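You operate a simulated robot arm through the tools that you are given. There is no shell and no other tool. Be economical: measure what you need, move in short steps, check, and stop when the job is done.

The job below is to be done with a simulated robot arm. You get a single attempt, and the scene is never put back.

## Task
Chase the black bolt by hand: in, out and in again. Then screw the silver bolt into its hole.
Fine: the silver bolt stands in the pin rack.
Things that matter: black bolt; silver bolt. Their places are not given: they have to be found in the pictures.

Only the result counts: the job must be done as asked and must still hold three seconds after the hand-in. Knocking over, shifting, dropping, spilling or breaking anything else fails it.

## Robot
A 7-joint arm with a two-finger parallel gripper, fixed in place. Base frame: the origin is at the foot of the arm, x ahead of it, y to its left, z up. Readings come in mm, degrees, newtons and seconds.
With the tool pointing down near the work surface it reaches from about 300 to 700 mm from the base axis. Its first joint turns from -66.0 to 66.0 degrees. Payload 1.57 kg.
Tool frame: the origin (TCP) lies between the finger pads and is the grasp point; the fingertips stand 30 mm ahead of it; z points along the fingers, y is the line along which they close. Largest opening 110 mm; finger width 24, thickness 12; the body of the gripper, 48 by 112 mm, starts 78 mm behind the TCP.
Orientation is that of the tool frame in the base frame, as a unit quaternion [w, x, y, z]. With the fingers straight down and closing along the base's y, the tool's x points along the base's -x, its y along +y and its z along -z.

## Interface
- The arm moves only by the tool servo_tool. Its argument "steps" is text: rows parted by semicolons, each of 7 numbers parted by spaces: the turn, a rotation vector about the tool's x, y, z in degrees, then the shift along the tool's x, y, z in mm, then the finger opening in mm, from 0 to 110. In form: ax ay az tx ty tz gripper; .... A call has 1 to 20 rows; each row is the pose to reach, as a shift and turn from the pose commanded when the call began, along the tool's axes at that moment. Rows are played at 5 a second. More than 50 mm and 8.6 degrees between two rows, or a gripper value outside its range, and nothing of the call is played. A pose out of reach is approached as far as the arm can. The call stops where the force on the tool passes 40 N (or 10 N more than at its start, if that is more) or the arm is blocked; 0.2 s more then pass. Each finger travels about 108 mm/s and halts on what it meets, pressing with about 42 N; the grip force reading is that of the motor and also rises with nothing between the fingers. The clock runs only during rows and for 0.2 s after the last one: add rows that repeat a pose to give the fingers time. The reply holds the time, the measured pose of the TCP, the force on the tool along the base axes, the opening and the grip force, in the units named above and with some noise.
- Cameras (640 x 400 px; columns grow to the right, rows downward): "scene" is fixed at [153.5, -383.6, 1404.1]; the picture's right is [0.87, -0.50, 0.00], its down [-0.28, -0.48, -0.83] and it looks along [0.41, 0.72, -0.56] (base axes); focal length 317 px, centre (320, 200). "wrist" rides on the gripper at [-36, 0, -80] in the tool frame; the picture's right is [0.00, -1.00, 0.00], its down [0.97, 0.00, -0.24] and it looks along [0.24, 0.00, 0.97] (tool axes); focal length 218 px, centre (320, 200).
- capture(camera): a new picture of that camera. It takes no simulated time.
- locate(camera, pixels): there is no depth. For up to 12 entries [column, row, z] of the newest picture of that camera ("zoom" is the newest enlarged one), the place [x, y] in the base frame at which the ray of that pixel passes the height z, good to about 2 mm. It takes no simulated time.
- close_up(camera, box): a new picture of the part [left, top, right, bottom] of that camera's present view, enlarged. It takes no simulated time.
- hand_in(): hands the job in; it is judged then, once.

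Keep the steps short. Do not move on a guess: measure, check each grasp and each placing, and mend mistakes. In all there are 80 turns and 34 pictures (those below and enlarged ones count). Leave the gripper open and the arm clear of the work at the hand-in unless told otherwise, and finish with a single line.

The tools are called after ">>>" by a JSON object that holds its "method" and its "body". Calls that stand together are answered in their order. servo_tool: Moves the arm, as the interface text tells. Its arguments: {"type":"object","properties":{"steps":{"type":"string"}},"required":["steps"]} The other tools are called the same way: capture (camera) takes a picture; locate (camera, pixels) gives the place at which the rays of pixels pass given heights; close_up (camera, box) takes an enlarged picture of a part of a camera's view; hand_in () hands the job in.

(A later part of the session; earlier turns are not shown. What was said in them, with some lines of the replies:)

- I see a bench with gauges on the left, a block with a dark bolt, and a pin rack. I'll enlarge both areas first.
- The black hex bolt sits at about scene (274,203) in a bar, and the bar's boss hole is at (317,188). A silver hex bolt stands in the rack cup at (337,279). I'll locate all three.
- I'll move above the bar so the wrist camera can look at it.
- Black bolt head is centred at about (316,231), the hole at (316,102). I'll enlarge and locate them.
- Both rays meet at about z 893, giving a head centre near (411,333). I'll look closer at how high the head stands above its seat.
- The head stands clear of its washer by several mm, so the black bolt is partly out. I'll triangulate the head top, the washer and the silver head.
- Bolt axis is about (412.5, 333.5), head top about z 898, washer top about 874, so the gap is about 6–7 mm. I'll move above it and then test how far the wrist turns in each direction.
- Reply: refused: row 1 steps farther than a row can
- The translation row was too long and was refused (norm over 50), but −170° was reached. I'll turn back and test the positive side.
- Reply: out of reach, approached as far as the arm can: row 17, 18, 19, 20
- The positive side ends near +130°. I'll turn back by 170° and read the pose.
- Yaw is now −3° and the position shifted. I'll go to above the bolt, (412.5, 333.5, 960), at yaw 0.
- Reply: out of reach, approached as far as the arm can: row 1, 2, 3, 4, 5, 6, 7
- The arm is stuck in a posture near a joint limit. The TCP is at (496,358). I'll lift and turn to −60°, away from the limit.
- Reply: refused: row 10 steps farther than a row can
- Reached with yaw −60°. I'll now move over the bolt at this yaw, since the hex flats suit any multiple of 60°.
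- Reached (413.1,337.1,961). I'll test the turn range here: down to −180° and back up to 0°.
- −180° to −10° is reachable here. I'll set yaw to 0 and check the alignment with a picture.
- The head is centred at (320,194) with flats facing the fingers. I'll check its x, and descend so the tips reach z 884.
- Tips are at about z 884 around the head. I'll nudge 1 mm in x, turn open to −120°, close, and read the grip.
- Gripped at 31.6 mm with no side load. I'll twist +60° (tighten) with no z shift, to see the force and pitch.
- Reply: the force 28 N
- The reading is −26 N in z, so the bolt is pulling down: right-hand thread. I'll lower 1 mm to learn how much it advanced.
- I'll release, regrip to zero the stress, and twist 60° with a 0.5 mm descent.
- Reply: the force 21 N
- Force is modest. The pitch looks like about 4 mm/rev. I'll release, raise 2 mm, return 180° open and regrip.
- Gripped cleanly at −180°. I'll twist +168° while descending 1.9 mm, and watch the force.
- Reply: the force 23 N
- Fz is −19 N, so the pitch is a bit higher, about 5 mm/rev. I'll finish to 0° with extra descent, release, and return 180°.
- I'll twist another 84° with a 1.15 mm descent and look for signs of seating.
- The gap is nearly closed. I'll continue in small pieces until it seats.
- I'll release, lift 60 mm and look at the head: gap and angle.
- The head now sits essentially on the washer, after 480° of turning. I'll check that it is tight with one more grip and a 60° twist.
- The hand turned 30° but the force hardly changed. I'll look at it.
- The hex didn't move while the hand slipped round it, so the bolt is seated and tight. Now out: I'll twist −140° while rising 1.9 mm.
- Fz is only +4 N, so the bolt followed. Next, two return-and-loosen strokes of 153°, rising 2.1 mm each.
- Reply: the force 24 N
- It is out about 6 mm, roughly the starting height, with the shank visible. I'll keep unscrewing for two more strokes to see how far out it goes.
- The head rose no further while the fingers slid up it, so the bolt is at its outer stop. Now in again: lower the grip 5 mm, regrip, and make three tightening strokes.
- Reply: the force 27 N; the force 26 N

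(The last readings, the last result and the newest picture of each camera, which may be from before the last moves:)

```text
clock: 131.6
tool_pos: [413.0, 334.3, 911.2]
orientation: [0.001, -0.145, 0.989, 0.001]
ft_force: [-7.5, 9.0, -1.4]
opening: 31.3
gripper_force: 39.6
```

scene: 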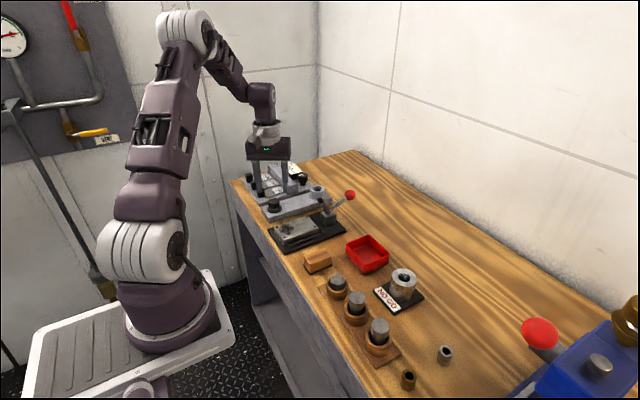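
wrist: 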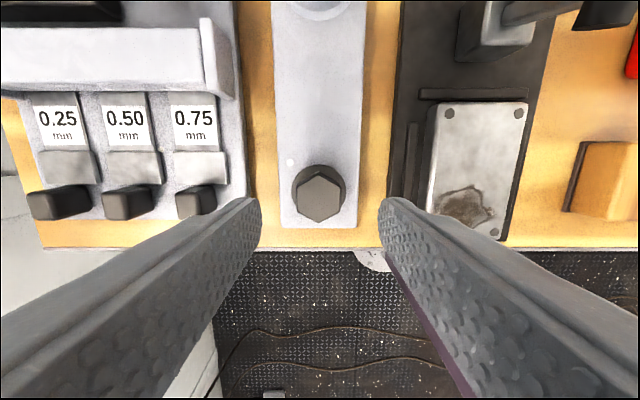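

Good progress. One more return and tightening stroke with little descent, then I'll lift and inspect.

>>> {"method": "servo_tool", "body": {"steps": "0 0 0 0 0 0 52; 0 0 -8.5 0 0 0 52; 0 0 -17 0 0 0 52; 0 0 -25.5 0 0 0 52; 0 0 -34 0 0 0 52; 0 0 -42.5 0 0 0 52; 0 0 -51 0 0 0 52; 0 0 -59.5 0 0 0 52; 0 0 -68 0 0 0 52; 0 0 -76.5 0 0 0 52; 0 0 -85 0 0 0 52; 0 0 -93.5 0 0 0 52; 0 0 -102 0 0 0 52; 0 0 -110.5 0 0 0 52; 0 0 -119 0 0 0 52; 0 0 -127.5 0 0 0 52; 0 0 -136 0 0 0 52; 0 0 -144.5 0 0 0 52; 0 0 -153 0 0 0 52; 0 0 -153 0 0 0 25"}}

>>> {"method": "servo_tool", "body": {"steps": "0 0 0 0 0 0 20; 0 0 0 0 0 0 20; 0 0 8.5 0 0 0.12 20; 0 0 17 0 0 0.23 20; 0 0 25.5 0 0 0.35 20; 0 0 34 0 0 0.47 20; 0 0 42.5 0 0 0.58 20; 0 0 51 0 0 0.7 20; 0 0 59.5 0 0 0.82 20; 0 0 68 0 0 0.93 20; 0 0 76.5 0 0 1 20; 0 0 85 0 0 1 20; 0 0 93.5 0 0 1 20; 0 0 102 0 0 1 20; 0 0 110.5 0 0 1 20; 0 0 119 0 0 1 20; 0 0 127.5 0 0 1 20; 0 0 136 0 0 1 20; 0 0 144.5 0 0 1 20; 0 0 153 0 0 1 20"}}

>>> {"method": "servo_tool", "body": {"steps": "0 0 0 0 0 0 56; 0 0 0 0 0 0 56; 0 0 0 0 0 -30 56; 0 0 0 0 0 -60 56; 0 0 0 0 0 -90 56; 0 0 0 0 0 -90 56; 0 0 0 0 0 -90 56"}}

>>> {"method": "close_up", "body": {"camera": "scene", "box": [258, 185, 298, 225]}}

```text
clock: 135.8
tool_pos: [413.1, 334.8, 911.2]
orientation: [-0.001, 0.996, -0.086, 0.0]
ft_force: [0.9, 4.0, -1.8]
opening: 31.2
gripper_force: 32.7
```

```text
clock: 140.0
tool_pos: [412.5, 334.8, 910.8]
orientation: [0.0, -0.146, 0.989, 0.001]
ft_force: [-4.5, 5.6, 1.1]
opening: 31.3
gripper_force: 35.0
```

```text
clock: 141.6
tool_pos: [411.9, 332.9, 1001.1]
orientation: [0.0, -0.147, 0.989, 0.0]
ft_force: [-0.2, 0.0, 0.3]
opening: 56.0
gripper_force: 0.1
```

```text
10.00 times, centred on (278, 205) of scene
```

zoom: 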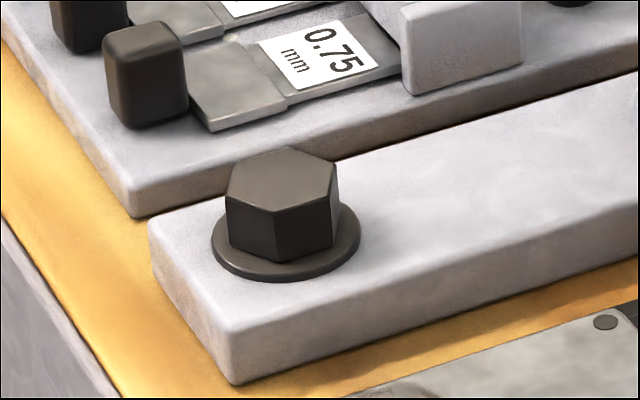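

The head is seated again exactly as before. Next the silver bolt: I'll raise, square the yaw and travel to above the rack.

>>> {"method": "servo_tool", "body": {"steps": "0 0 8 0 0 -10 80; 0 0 16.9 0 0 -20 80; 0 0 16.9 0 0 -30 80; 0 0 16.9 0 0 -30 80"}}

>>> {"method": "servo_tool", "body": {"steps": "0 0 0 0 -41 0 80; 0 0 0 0 -82 0 80; 0 0 0 0 -123 0 80; 0 0 0 0 -164 0 80; 0 0 0 0 -205 0 80; 0 0 0 0 -246 0 80; 0 0 0 0 -287 0 80; 0 0 0 0 -327 0 80; 0 0 0 0 -327 0 80; 0 0 0 0 -327 0 80"}}

>>> {"method": "capture", "body": {"camera": "wrist"}}

```text
refused: row 2 steps farther than a row can; nothing moved
```

```text
clock: 143.8
tool_pos: [507.4, 21.1, 1000.3]
orientation: [0.0, -0.148, 0.989, 0.0]
ft_force: [-0.2, 0.0, 0.5]
opening: 80.3
gripper_force: 0.0
```

```text
10 pictures are left
```

wrist: 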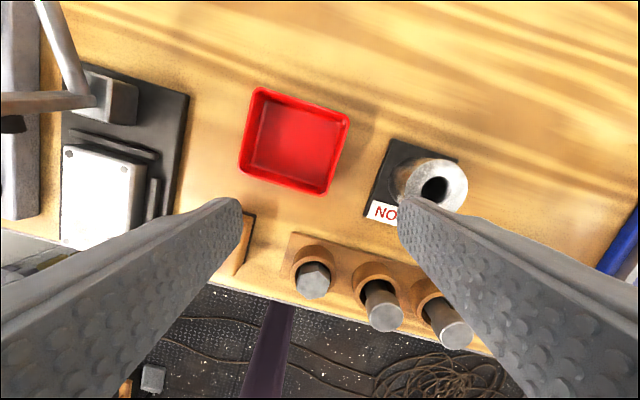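

The yaw row was refused, so the move went along skewed axes; nothing was touched. The silver hex is at (313,281), and I'll locate it.

>>> {"method": "locate", "body": {"camera": "wrist", "pixels": [[313, 281, 890], [313, 281, 900], [313, 281, 910], [313, 281, 920]]}}

>>> {"method": "locate", "body": {"camera": "scene", "pixels": [[337.5, 279.7, 890], [337.5, 279.7, 895], [337.5, 279.7, 900], [337.5, 279.7, 905], [337.5, 279.7, 910]]}}

```text
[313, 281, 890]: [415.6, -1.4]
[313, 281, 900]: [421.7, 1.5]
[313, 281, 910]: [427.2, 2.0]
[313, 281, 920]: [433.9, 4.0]
```

```text
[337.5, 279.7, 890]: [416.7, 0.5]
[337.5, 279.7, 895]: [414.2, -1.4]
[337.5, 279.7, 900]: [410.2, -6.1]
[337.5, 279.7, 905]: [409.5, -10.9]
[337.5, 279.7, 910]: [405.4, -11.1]
```

Both rays meet near z 891 at (416,−0.5). The rim looks to be near z 875, so the head stands clear of the cup. I'll turn to yaw −90° so the fingers close along x, away from the neighbouring pins, then read the pose.

>>> {"method": "servo_tool", "body": {"steps": "0 0 -8.1 0 0 0 60; 0 0 -16.2 0 0 0 60; 0 0 -24.3 0 0 0 60; 0 0 -32.4 0 0 0 60; 0 0 -40.5 0 0 0 60; 0 0 -48.6 0 0 0 60; 0 0 -56.7 0 0 0 60; 0 0 -64.8 0 0 0 60; 0 0 -73 0 0 0 60; 0 0 -73 0 0 0 60; 0 0 -73 0 0 0 60"}}

```text
clock: 146.2
tool_pos: [508.9, 21.7, 999.5]
orientation: [0.0, 0.708, -0.706, 0.0]
ft_force: [-0.8, -1.0, 0.0]
opening: 60.0
gripper_force: 0.0
```

I'll move over the silver bolt at z 950 and take a picture to fine-align.

>>> {"method": "servo_tool", "body": {"steps": "0 0 0 10 40 0 60; 0 0 0 22 80 10 60; 0 0 0 22 92.5 40 60; 0 0 0 22 92.5 50 60; 0 0 0 22 92.5 50 60; 0 0 0 22 92.5 50 60"}}

>>> {"method": "capture", "body": {"camera": "wrist"}}

```text
clock: 147.6
tool_pos: [414.4, -0.8, 949.6]
orientation: [0.0, 0.708, -0.707, -0.001]
ft_force: [0.1, -0.1, 0.6]
opening: 60.0
gripper_force: 0.1
```

```text
9 pictures are left
```

wrist: 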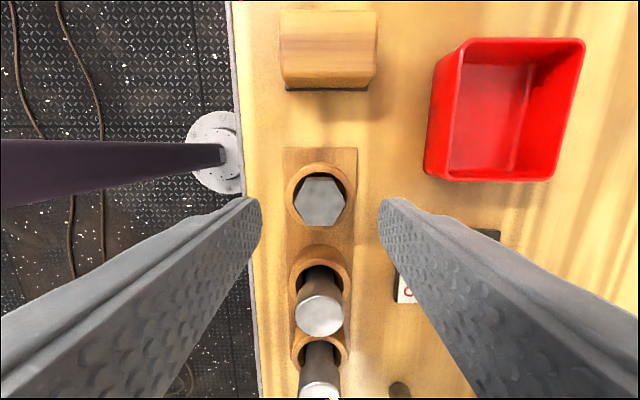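

The hex at (320,202) shows corners toward the fingers, so I'll turn another −30° to meet the flats. First I'll check y.

>>> {"method": "locate", "body": {"camera": "wrist", "pixels": [[320, 202, 891], [320, 178, 891], [320, 227, 891], [320, 199, 875]]}}

>>> {"method": "servo_tool", "body": {"steps": "0 0 -7.5 0 0 0 60; 0 0 -15 0 0 0 60; 0 0 -22.5 0 0 0 60; 0 0 -30 0 0 0 60; 0 0 -30 0 0 0 60; 0 0 -30 0 0 0 60"}}

```text
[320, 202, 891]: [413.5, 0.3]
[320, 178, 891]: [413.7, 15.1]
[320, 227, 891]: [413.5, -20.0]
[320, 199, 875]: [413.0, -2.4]
```

```text
clock: 149.0
tool_pos: [415.9, -0.7, 950.9]
orientation: [0.0, 0.867, -0.499, 0.001]
ft_force: [0.9, 0.0, -0.8]
opening: 59.9
gripper_force: 0.1
```

Aligned within about 1 mm. I'll narrow to 50, descend 40 mm to put the tips at z 880, and close.

>>> {"method": "servo_tool", "body": {"steps": "0 0 0 0 0 0 50; 0 0 0 0 0 20 50; 0 0 0 0 0 34 50; 0 0 0 0 0 40 50; 0 0 0 0 0 40 50; 0 0 0 0 0 40 25; 0 0 0 0 0 40 20; 0 0 0 0 0 40 20; 0 0 0 0 0 40 20"}}

```text
clock: 150.1
tool_pos: [415.5, -0.8, 912.9]
orientation: [-0.001, 0.866, -0.5, 0.002]
ft_force: [-5.4, 4.4, 19.2]
opening: 51.8
gripper_force: 1.1
stopped in row 5: the force on the tool passed its limit (the readings are from after the stop); the commanded pose is now the measured one
```

The tips touched the cup rim at z about 883. I'll rise 1.5 mm and close there.

>>> {"method": "servo_tool", "body": {"steps": "0 0 0 0 0 -1 52; 0 0 0 0 0 -1.5 52; 0 0 0 0 0 -1.5 52; 0 0 0 0 0 -1.5 52; 0 0 0 0 0 -1.5 25; 0 0 0 0 0 -1.5 20; 0 0 0 0 0 -1.5 20; 0 0 0 0 0 -1.5 20"}}

>>> {"method": "close_up", "body": {"camera": "scene", "box": [312, 250, 372, 310]}}

```text
clock: 151.8
tool_pos: [414.2, 0.1, 912.8]
orientation: [-0.001, 0.866, -0.5, 0.003]
ft_force: [-2.8, -0.7, 3.4]
opening: 31.1
gripper_force: 39.8
```

```text
6.67 times, centred on (342, 280) of scene
```

zoom: 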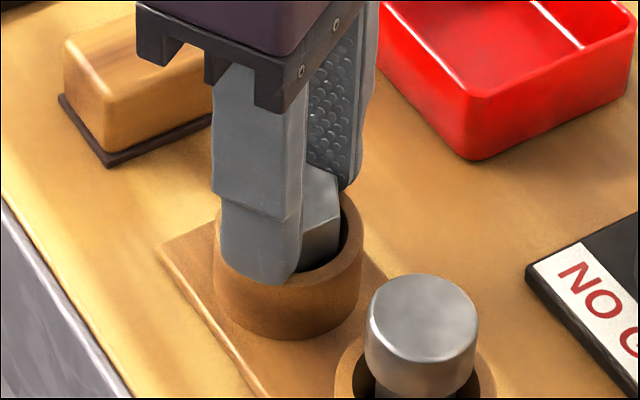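

Gripped at 31.1 mm. I'll lift slowly by 100 mm and check the hold.

>>> {"method": "servo_tool", "body": {"steps": "0 0 0 0 0 -8 20; 0 0 0 0 0 -20 20; 0 0 0 0 0 -35 20; 0 0 0 0 0 -55 20; 0 0 0 0 0 -75 20; 0 0 0 0 0 -100 20; 0 0 0 0 0 -100 20; 0 0 0 0 0 -100 20"}}

>>> {"method": "close_up", "body": {"camera": "scene", "box": [302, 200, 402, 300]}}

```text
clock: 153.7
tool_pos: [415.7, -1.6, 1013.2]
orientation: [0.0, 0.866, -0.5, 0.002]
ft_force: [-0.3, 0.2, -1.8]
opening: 31.1
gripper_force: 40.3
```

```text
4.00 times, centred on (352, 250) of scene
```

zoom: 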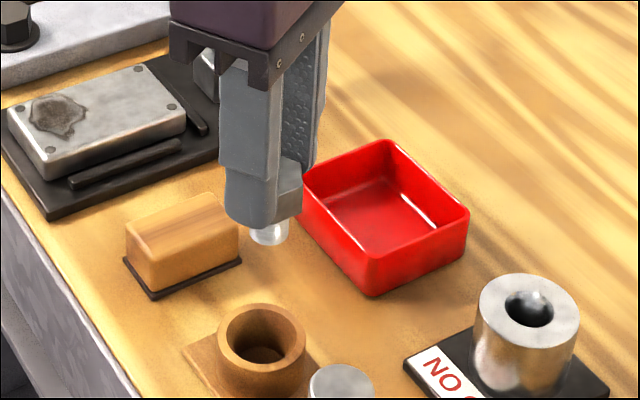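

Held firmly, with a short shank below. I'll carry it along y to beside the bar at this height, then turn to yaw −180°.

>>> {"method": "servo_tool", "body": {"steps": "0 0 0 -36 -21 0 20; 0 0 0 -72 -42 0 20; 0 0 0 -108 -63 0 20; 0 0 0 -144 -84 0 20; 0 0 0 -180 -105 0 20; 0 0 0 -216 -126 0 20; 0 0 0 -252 -147 0 20; 0 0 0 -289.2 -167 0 20; 0 0 0 -289.2 -167 0 20; 0 0 0 -289.2 -167 0 20"}}

>>> {"method": "servo_tool", "body": {"steps": "0 0 -7.5 0 0 0 20; 0 0 -15 0 0 0 20; 0 0 -22.5 0 0 0 20; 0 0 -30 0 0 0 20; 0 0 -37.5 0 0 0 20; 0 0 -45 0 0 0 20; 0 0 -52.5 0 0 0 20; 0 0 -60 0 0 0 20; 0 0 -60 0 0 0 20; 0 0 -60 0 0 0 20"}}

```text
clock: 155.8
tool_pos: [416.4, 332.6, 1012.8]
orientation: [0.0, 0.866, -0.5, 0.003]
ft_force: [0.7, 0.1, -1.9]
opening: 31.2
gripper_force: 39.6
```

```text
clock: 158.1
tool_pos: [415.2, 333.4, 1012.4]
orientation: [0.001, 1.0, 0.001, 0.002]
ft_force: [0.3, 0.6, -1.9]
opening: 31.3
gripper_force: 39.9
```

Now toward the boss: +x by 90 mm, then a picture to measure the hole.

>>> {"method": "servo_tool", "body": {"steps": "0 0 0 30 0 0 20; 0 0 0 60 0 0 20; 0 0 0 90 0 0 20; 0 0 0 90 0 0 20; 0 0 0 90 0 0 20"}}

>>> {"method": "capture", "body": {"camera": "wrist"}}

```text
clock: 159.2
tool_pos: [504.3, 334.2, 1013.8]
orientation: [0.001, 1.0, -0.001, 0.002]
ft_force: [0.2, -0.4, -1.7]
opening: 31.2
gripper_force: 40.4
```

```text
6 pictures are left
```

wrist: 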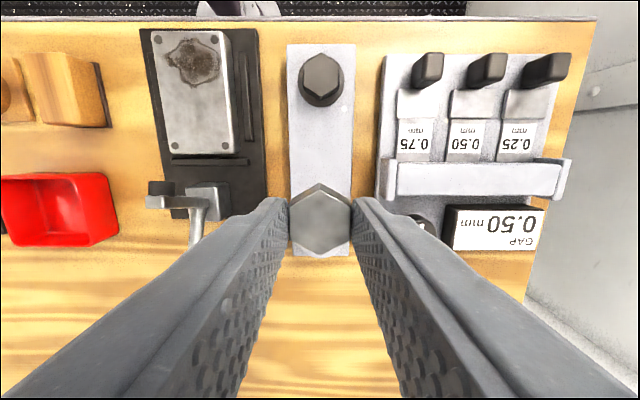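

The held bolt hides the hole. The earlier pictures put the hole 139 mm in +x from the black bolt axis, so at about (551.7, 334.5). I'll move above it at TCP z 960 and look from the scene camera.

>>> {"method": "servo_tool", "body": {"steps": "0 0 0 23 -0.5 0 20; 0 0 0 46.7 -1 0 20; 0 0 0 46.7 -1 25 20; 0 0 0 46.7 -1 53 20; 0 0 0 46.7 -1 53 20; 0 0 0 46.7 -1 53 20"}}

>>> {"method": "close_up", "body": {"camera": "scene", "box": [292, 155, 342, 205]}}

```text
clock: 160.7
tool_pos: [552.6, 335.6, 960.5]
orientation: [0.0, 1.0, 0.002, 0.001]
ft_force: [0.3, 0.1, -2.2]
opening: 31.1
gripper_force: 40.3
```

```text
8.00 times, centred on (317, 180) of scene
```

zoom: 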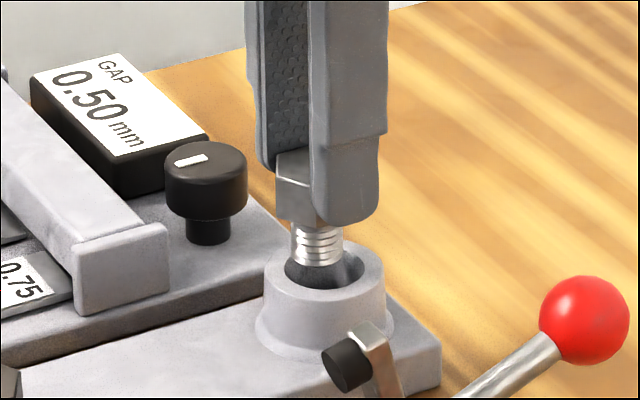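

The shank's end sits about 5 px left of the hole centre (318 against 323.5), about 2 mm. I'll correct by (+1.7, −1.0) and descend slowly by 6 mm, reading the force.

>>> {"method": "servo_tool", "body": {"steps": "0 0 0 1.7 1 0 20; 0 0 0 1.7 1 2 20; 0 0 0 1.7 1 4 20; 0 0 0 1.7 1 5 20; 0 0 0 1.7 1 6 20; 0 0 0 1.7 1 6 20"}}

>>> {"method": "servo_tool", "body": {"steps": "0 0 0 0 0 1 20; 0 0 0 0 0 2 20; 0 0 0 0 0 3 20; 0 0 0 0 0 3 20"}}

>>> {"method": "close_up", "body": {"camera": "scene", "box": [292, 155, 342, 205]}}

```text
clock: 162.1
tool_pos: [553.8, 334.3, 954.4]
orientation: [0.001, 1.0, 0.0, 0.001]
ft_force: [0.0, 0.0, -0.9]
opening: 31.3
gripper_force: 40.0
```

```text
clock: 163.1
tool_pos: [553.7, 333.5, 950.8]
orientation: [0.001, 1.0, 0.001, 0.002]
ft_force: [-0.1, -0.1, -1.3]
opening: 31.1
gripper_force: 39.8
```

```text
8.00 times, centred on (317, 180) of scene
```

zoom: 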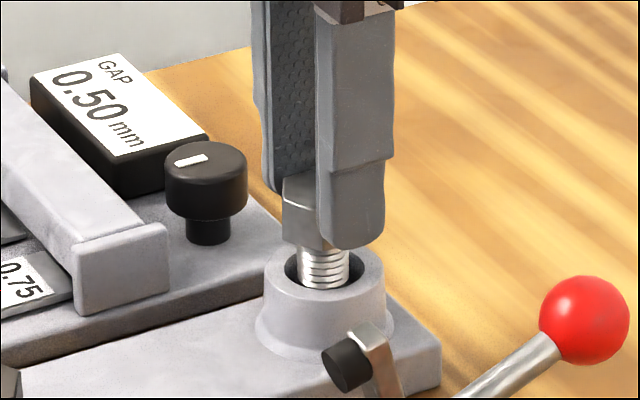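

The shank is entering the hole centred, with no force yet. I'll keep descending slowly.

>>> {"method": "servo_tool", "body": {"steps": "0 0 0 0 0 0.5 20; 0 0 0 0 0 1 20; 0 0 0 0 0 1.5 20; 0 0 0 0 0 2 20; 0 0 0 0 0 2 20"}}

>>> {"method": "servo_tool", "body": {"steps": "0 0 0 0 0 0.5 20; 0 0 0 0 0 1 20; 0 0 0 0 0 1.5 20; 0 0 0 0 0 2 20; 0 0 0 0 0 2 20"}}

```text
clock: 164.2
tool_pos: [553.3, 334.0, 950.2]
orientation: [0.001, 1.0, -0.001, 0.002]
ft_force: [-0.6, -0.5, -1.6]
opening: 31.0
gripper_force: 40.1
```

```text
clock: 165.4
tool_pos: [553.3, 334.1, 947.2]
orientation: [-0.001, 1.0, 0.0, 0.003]
ft_force: [0.3, 0.0, -1.3]
opening: 31.1
gripper_force: 40.3
```

Still no contact; I'll go on.

>>> {"method": "servo_tool", "body": {"steps": "0 0 0 0 0 0.5 20; 0 0 0 0 0 1 20; 0 0 0 0 0 1.5 20; 0 0 0 0 0 1.5 20"}}

>>> {"method": "servo_tool", "body": {"steps": "0 0 0 0 0 0.5 20; 0 0 0 0 0 1 20; 0 0 0 0 0 1.5 20; 0 0 0 0 0 1.5 20"}}

```text
clock: 166.4
tool_pos: [553.8, 334.4, 945.8]
orientation: [-0.001, 1.0, 0.0, 0.002]
ft_force: [1.3, 0.6, -1.7]
opening: 31.1
gripper_force: 39.7
```

```text
clock: 167.4
tool_pos: [555.6, 333.5, 944.2]
orientation: [0.001, 1.0, 0.0, 0.003]
ft_force: [0.2, -0.3, -1.1]
opening: 31.2
gripper_force: 39.4
```

Still free at TCP z 944. Two more small steps.

>>> {"method": "servo_tool", "body": {"steps": "0 0 0 0 0 0.5 20; 0 0 0 0 0 1 20; 0 0 0 0 0 1 20"}}

>>> {"method": "servo_tool", "body": {"steps": "0 0 0 0 0 0.5 20; 0 0 0 0 0 1 20; 0 0 0 0 0 1 20"}}

>>> {"method": "close_up", "body": {"camera": "scene", "box": [292, 155, 342, 205]}}

```text
clock: 168.2
tool_pos: [554.1, 334.8, 943.2]
orientation: [0.002, 1.0, 0.001, 0.002]
ft_force: [-0.2, 0.4, -1.4]
opening: 31.0
gripper_force: 40.2
```

```text
clock: 169.1
tool_pos: [554.5, 335.3, 942.0]
orientation: [0.001, 1.0, 0.0, 0.001]
ft_force: [0.0, -0.5, -1.7]
opening: 31.1
gripper_force: 39.8
```

```text
8.00 times, centred on (317, 180) of scene
```

zoom: 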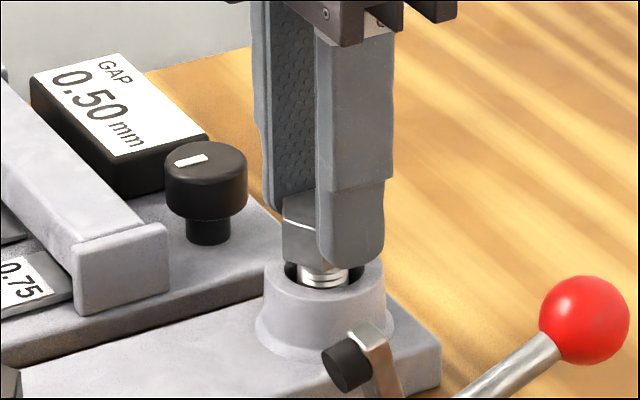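

The bolt still hangs free with a gap left under its head. I'll keep descending until I feel contact.

>>> {"method": "servo_tool", "body": {"steps": "0 0 0 0 0 0.5 20; 0 0 0 0 0 1 20; 0 0 0 0 0 1 20"}}

>>> {"method": "servo_tool", "body": {"steps": "0 0 0 0 0 0.5 20; 0 0 0 0 0 1 20; 0 0 0 0 0 1 20"}}

>>> {"method": "servo_tool", "body": {"steps": "0 0 0 0 0 0.5 20; 0 0 0 0 0 1 20; 0 0 0 0 0 1 20"}}

```text
clock: 169.8
tool_pos: [553.0, 333.3, 941.5]
orientation: [0.0, 1.0, 0.0, 0.003]
ft_force: [-0.6, -0.3, -1.1]
opening: 31.3
gripper_force: 40.3
```

```text
clock: 170.7
tool_pos: [554.5, 334.8, 942.5]
orientation: [-0.001, 1.0, -0.001, 0.004]
ft_force: [12.7, 9.5, -6.0]
opening: 31.3
gripper_force: 40.5
```

```text
clock: 171.4
tool_pos: [554.8, 334.0, 939.2]
orientation: [0.0, 1.0, 0.001, 0.002]
ft_force: [16.0, 13.1, -0.3]
opening: 31.3
gripper_force: 40.2
```

Contact: the thread has caught, with a side pull of (16,13) N, so the hole centre is slightly +x,+y. I'll shift by (0.6, 0.5) and begin tightening by 80°.

>>> {"method": "servo_tool", "body": {"steps": "0 0 0 0.6 -0.5 0 20; 0 0 0 0.6 -0.5 0 20; 0 0 8 0.6 -0.5 0.11 20; 0 0 16 0.6 -0.5 0.22 20; 0 0 24 0.6 -0.5 0.33 20; 0 0 32 0.6 -0.5 0.44 20; 0 0 40 0.6 -0.5 0.55 20; 0 0 48 0.6 -0.5 0.67 20; 0 0 56 0.6 -0.5 0.78 20; 0 0 64 0.6 -0.5 0.89 20; 0 0 72 0.6 -0.5 1 20; 0 0 80 0.6 -0.5 1.1 20; 0 0 80 0.6 -0.5 1.1 20"}}

```text
clock: 174.2
tool_pos: [554.7, 333.9, 938.9]
orientation: [-0.001, 0.766, -0.643, 0.003]
ft_force: [8.8, 8.5, 2.5]
opening: 31.1
gripper_force: 39.3
```

Forces stay small. I'll continue 85°, then release, return 153° and tighten again.

>>> {"method": "servo_tool", "body": {"steps": "0 0 8.5 0 0 0.12 20; 0 0 17 0 0 0.24 20; 0 0 25.5 0 0 0.35 20; 0 0 34 0 0 0.47 20; 0 0 42.5 0 0 0.59 20; 0 0 51 0 0 0.7 20; 0 0 59.5 0 0 0.82 20; 0 0 68 0 0 0.94 20; 0 0 76.5 0 0 1.06 20; 0 0 83 0 0 1.15 20; 0 0 83 0 0 1.15 20"}}

>>> {"method": "servo_tool", "body": {"steps": "0 0 0 0 0 0 52; 0 0 -8.5 0 0 0 52; 0 0 -17 0 0 0 52; 0 0 -25.5 0 0 0 52; 0 0 -34 0 0 0 52; 0 0 -42.5 0 0 0 52; 0 0 -51 0 0 0 52; 0 0 -59.5 0 0 0 52; 0 0 -68 0 0 0 52; 0 0 -76.5 0 0 0 52; 0 0 -85 0 0 0 52; 0 0 -93.5 0 0 0 52; 0 0 -102 0 0 0 52; 0 0 -110.5 0 0 0 52; 0 0 -119 0 0 0 52; 0 0 -127.5 0 0 0 52; 0 0 -136 0 0 0 52; 0 0 -144.5 0 0 0 52; 0 0 -153 0 0 0 52; 0 0 -153 0 0 0 25"}}

```text
clock: 176.7
tool_pos: [555.6, 335.1, 936.1]
orientation: [0.002, -0.147, 0.989, 0.0]
ft_force: [10.0, 4.5, -0.3]
opening: 31.3
gripper_force: 39.8
```

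```text
clock: 180.8
tool_pos: [555.0, 336.1, 937.6]
orientation: [0.0, 0.996, -0.086, 0.002]
ft_force: [2.3, 2.7, 0.2]
opening: 31.3
gripper_force: 32.5
```

Regripped at 31.3 mm, so the bolt stands in its thread. Next tightening stroke of 153°.

>>> {"method": "servo_tool", "body": {"steps": "0 0 0 0 0 0 20; 0 0 0 0 0 0 20; 0 0 8.5 0 0 0.12 20; 0 0 17 0 0 0.23 20; 0 0 25.5 0 0 0.35 20; 0 0 34 0 0 0.47 20; 0 0 42.5 0 0 0.58 20; 0 0 51 0 0 0.7 20; 0 0 59.5 0 0 0.82 20; 0 0 68 0 0 0.93 20; 0 0 76.5 0 0 1.05 20; 0 0 85 0 0 1.17 20; 0 0 93.5 0 0 1.28 20; 0 0 102 0 0 1.4 20; 0 0 110.5 0 0 1.52 20; 0 0 119 0 0 1.63 20; 0 0 127.5 0 0 1.75 20; 0 0 136 0 0 1.87 20; 0 0 144.5 0 0 1.98 20; 0 0 153 0 0 2.1 20"}}

>>> {"method": "close_up", "body": {"camera": "scene", "box": [292, 155, 342, 205]}}

```text
clock: 185.1
tool_pos: [555.0, 334.9, 935.6]
orientation: [0.002, -0.146, 0.989, -0.001]
ft_force: [9.5, 3.8, 0.0]
opening: 31.2
gripper_force: 39.8
```

```text
8.00 times, centred on (317, 180) of scene
```

zoom: 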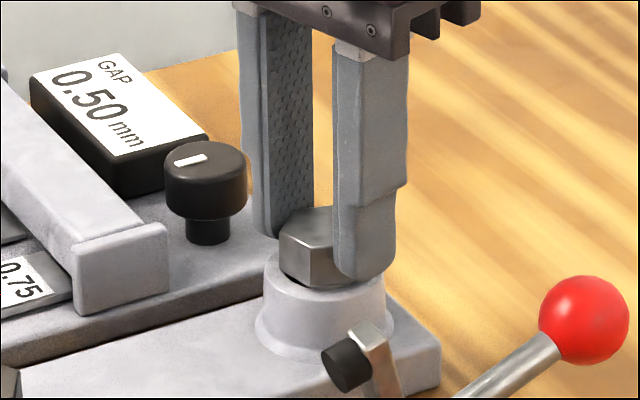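

Nearly down: only a thin dark gap remains under the head. Two more return-and-tighten strokes.

>>> {"method": "servo_tool", "body": {"steps": "0 0 0 0 0 0 52; 0 0 -8.5 0 0 0 52; 0 0 -17 0 0 0 52; 0 0 -25.5 0 0 0 52; 0 0 -34 0 0 0 52; 0 0 -42.5 0 0 0 52; 0 0 -51 0 0 0 52; 0 0 -59.5 0 0 0 52; 0 0 -68 0 0 0 52; 0 0 -76.5 0 0 0 52; 0 0 -85 0 0 0 52; 0 0 -93.5 0 0 0 52; 0 0 -102 0 0 0 52; 0 0 -110.5 0 0 0 52; 0 0 -119 0 0 0 52; 0 0 -127.5 0 0 0 52; 0 0 -136 0 0 0 52; 0 0 -144.5 0 0 0 52; 0 0 -153 0 0 0 52; 0 0 -153 0 0 0 25"}}

>>> {"method": "servo_tool", "body": {"steps": "0 0 0 0 0 0 20; 0 0 0 0 0 0 20; 0 0 8.5 0 0 0.12 20; 0 0 17 0 0 0.23 20; 0 0 25.5 0 0 0.35 20; 0 0 34 0 0 0.47 20; 0 0 42.5 0 0 0.58 20; 0 0 51 0 0 0.7 20; 0 0 59.5 0 0 0.82 20; 0 0 68 0 0 0.93 20; 0 0 76.5 0 0 1.05 20; 0 0 85 0 0 1.17 20; 0 0 93.5 0 0 1.28 20; 0 0 102 0 0 1.4 20; 0 0 110.5 0 0 1.52 20; 0 0 119 0 0 1.63 20; 0 0 127.5 0 0 1.75 20; 0 0 136 0 0 1.87 20; 0 0 144.5 0 0 1.98 20; 0 0 153 0 0 2.1 20"}}

>>> {"method": "servo_tool", "body": {"steps": "0 0 0 0 0 0 52; 0 0 -8.5 0 0 0 52; 0 0 -17 0 0 0 52; 0 0 -25.5 0 0 0 52; 0 0 -34 0 0 0 52; 0 0 -42.5 0 0 0 52; 0 0 -51 0 0 0 52; 0 0 -59.5 0 0 0 52; 0 0 -68 0 0 0 52; 0 0 -76.5 0 0 0 52; 0 0 -85 0 0 0 52; 0 0 -93.5 0 0 0 52; 0 0 -102 0 0 0 52; 0 0 -110.5 0 0 0 52; 0 0 -119 0 0 0 52; 0 0 -127.5 0 0 0 52; 0 0 -136 0 0 0 52; 0 0 -144.5 0 0 0 52; 0 0 -153 0 0 0 52; 0 0 -153 0 0 0 25"}}

>>> {"method": "servo_tool", "body": {"steps": "0 0 0 0 0 0 20; 0 0 0 0 0 0 20; 0 0 8.5 0 0 0.12 20; 0 0 17 0 0 0.23 20; 0 0 25.5 0 0 0.35 20; 0 0 34 0 0 0.47 20; 0 0 42.5 0 0 0.58 20; 0 0 51 0 0 0.7 20; 0 0 59.5 0 0 0.82 20; 0 0 68 0 0 0.93 20; 0 0 76.5 0 0 1 20; 0 0 85 0 0 1 20; 0 0 93.5 0 0 1 20; 0 0 102 0 0 1 20; 0 0 110.5 0 0 1 20; 0 0 119 0 0 1 20; 0 0 127.5 0 0 1 20; 0 0 136 0 0 1 20; 0 0 144.5 0 0 1 20; 0 0 153 0 0 1 20"}}

```text
clock: 189.2
tool_pos: [554.4, 334.9, 934.0]
orientation: [0.0, 0.996, -0.085, 0.002]
ft_force: [-1.2, -1.7, 0.6]
opening: 31.1
gripper_force: 32.7
```

```text
clock: 193.4
tool_pos: [556.2, 335.7, 933.9]
orientation: [0.003, -0.147, 0.989, -0.001]
ft_force: [-0.5, -0.3, 1.9]
opening: 30.8
gripper_force: 39.8
```

```text
clock: 197.7
tool_pos: [555.6, 334.9, 932.9]
orientation: [0.0, 0.996, -0.086, 0.002]
ft_force: [-0.3, 0.0, 0.0]
opening: 31.0
gripper_force: 32.6
```

```text
clock: 201.8
tool_pos: [555.0, 335.3, 933.4]
orientation: [0.002, -0.146, 0.989, -0.001]
ft_force: [-1.8, 1.5, -0.1]
opening: 30.6
gripper_force: 38.9
```

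The slip signature matches the black bolt's seated state. I'll release, lift clear and inspect.

>>> {"method": "servo_tool", "body": {"steps": "0 0 0 0 0 0 56; 0 0 0 0 0 0 56; 0 0 0 0 0 -30 56; 0 0 0 0 0 -65 56; 0 0 0 0 0 -100 56; 0 0 0 0 0 -130 56; 0 0 0 0 0 -130 56; 0 0 0 0 0 -130 56"}}

>>> {"method": "close_up", "body": {"camera": "scene", "box": [258, 163, 338, 223]}}

```text
clock: 203.7
tool_pos: [554.6, 334.3, 1060.9]
orientation: [0.003, -0.148, 0.989, -0.001]
ft_force: [-0.4, 0.1, 0.6]
opening: 55.8
gripper_force: 0.0
```

```text
6.67 times, centred on (298, 193) of scene
```

zoom: 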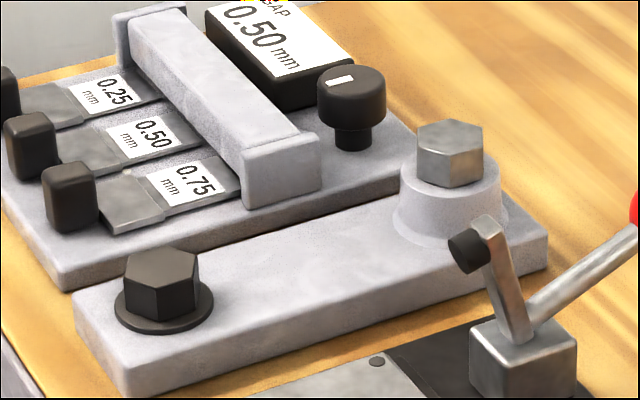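

Both heads sit flush and upright, nothing else has moved, and the arm is clear with the gripper open. I'll hand in.

>>> {"method": "hand_in", "body": {}}

```text
The job is handed in.
```

I ran the black bolt in, out to its stop and in again, and screwed the silver bolt down flush in its hole; the job is handed in.
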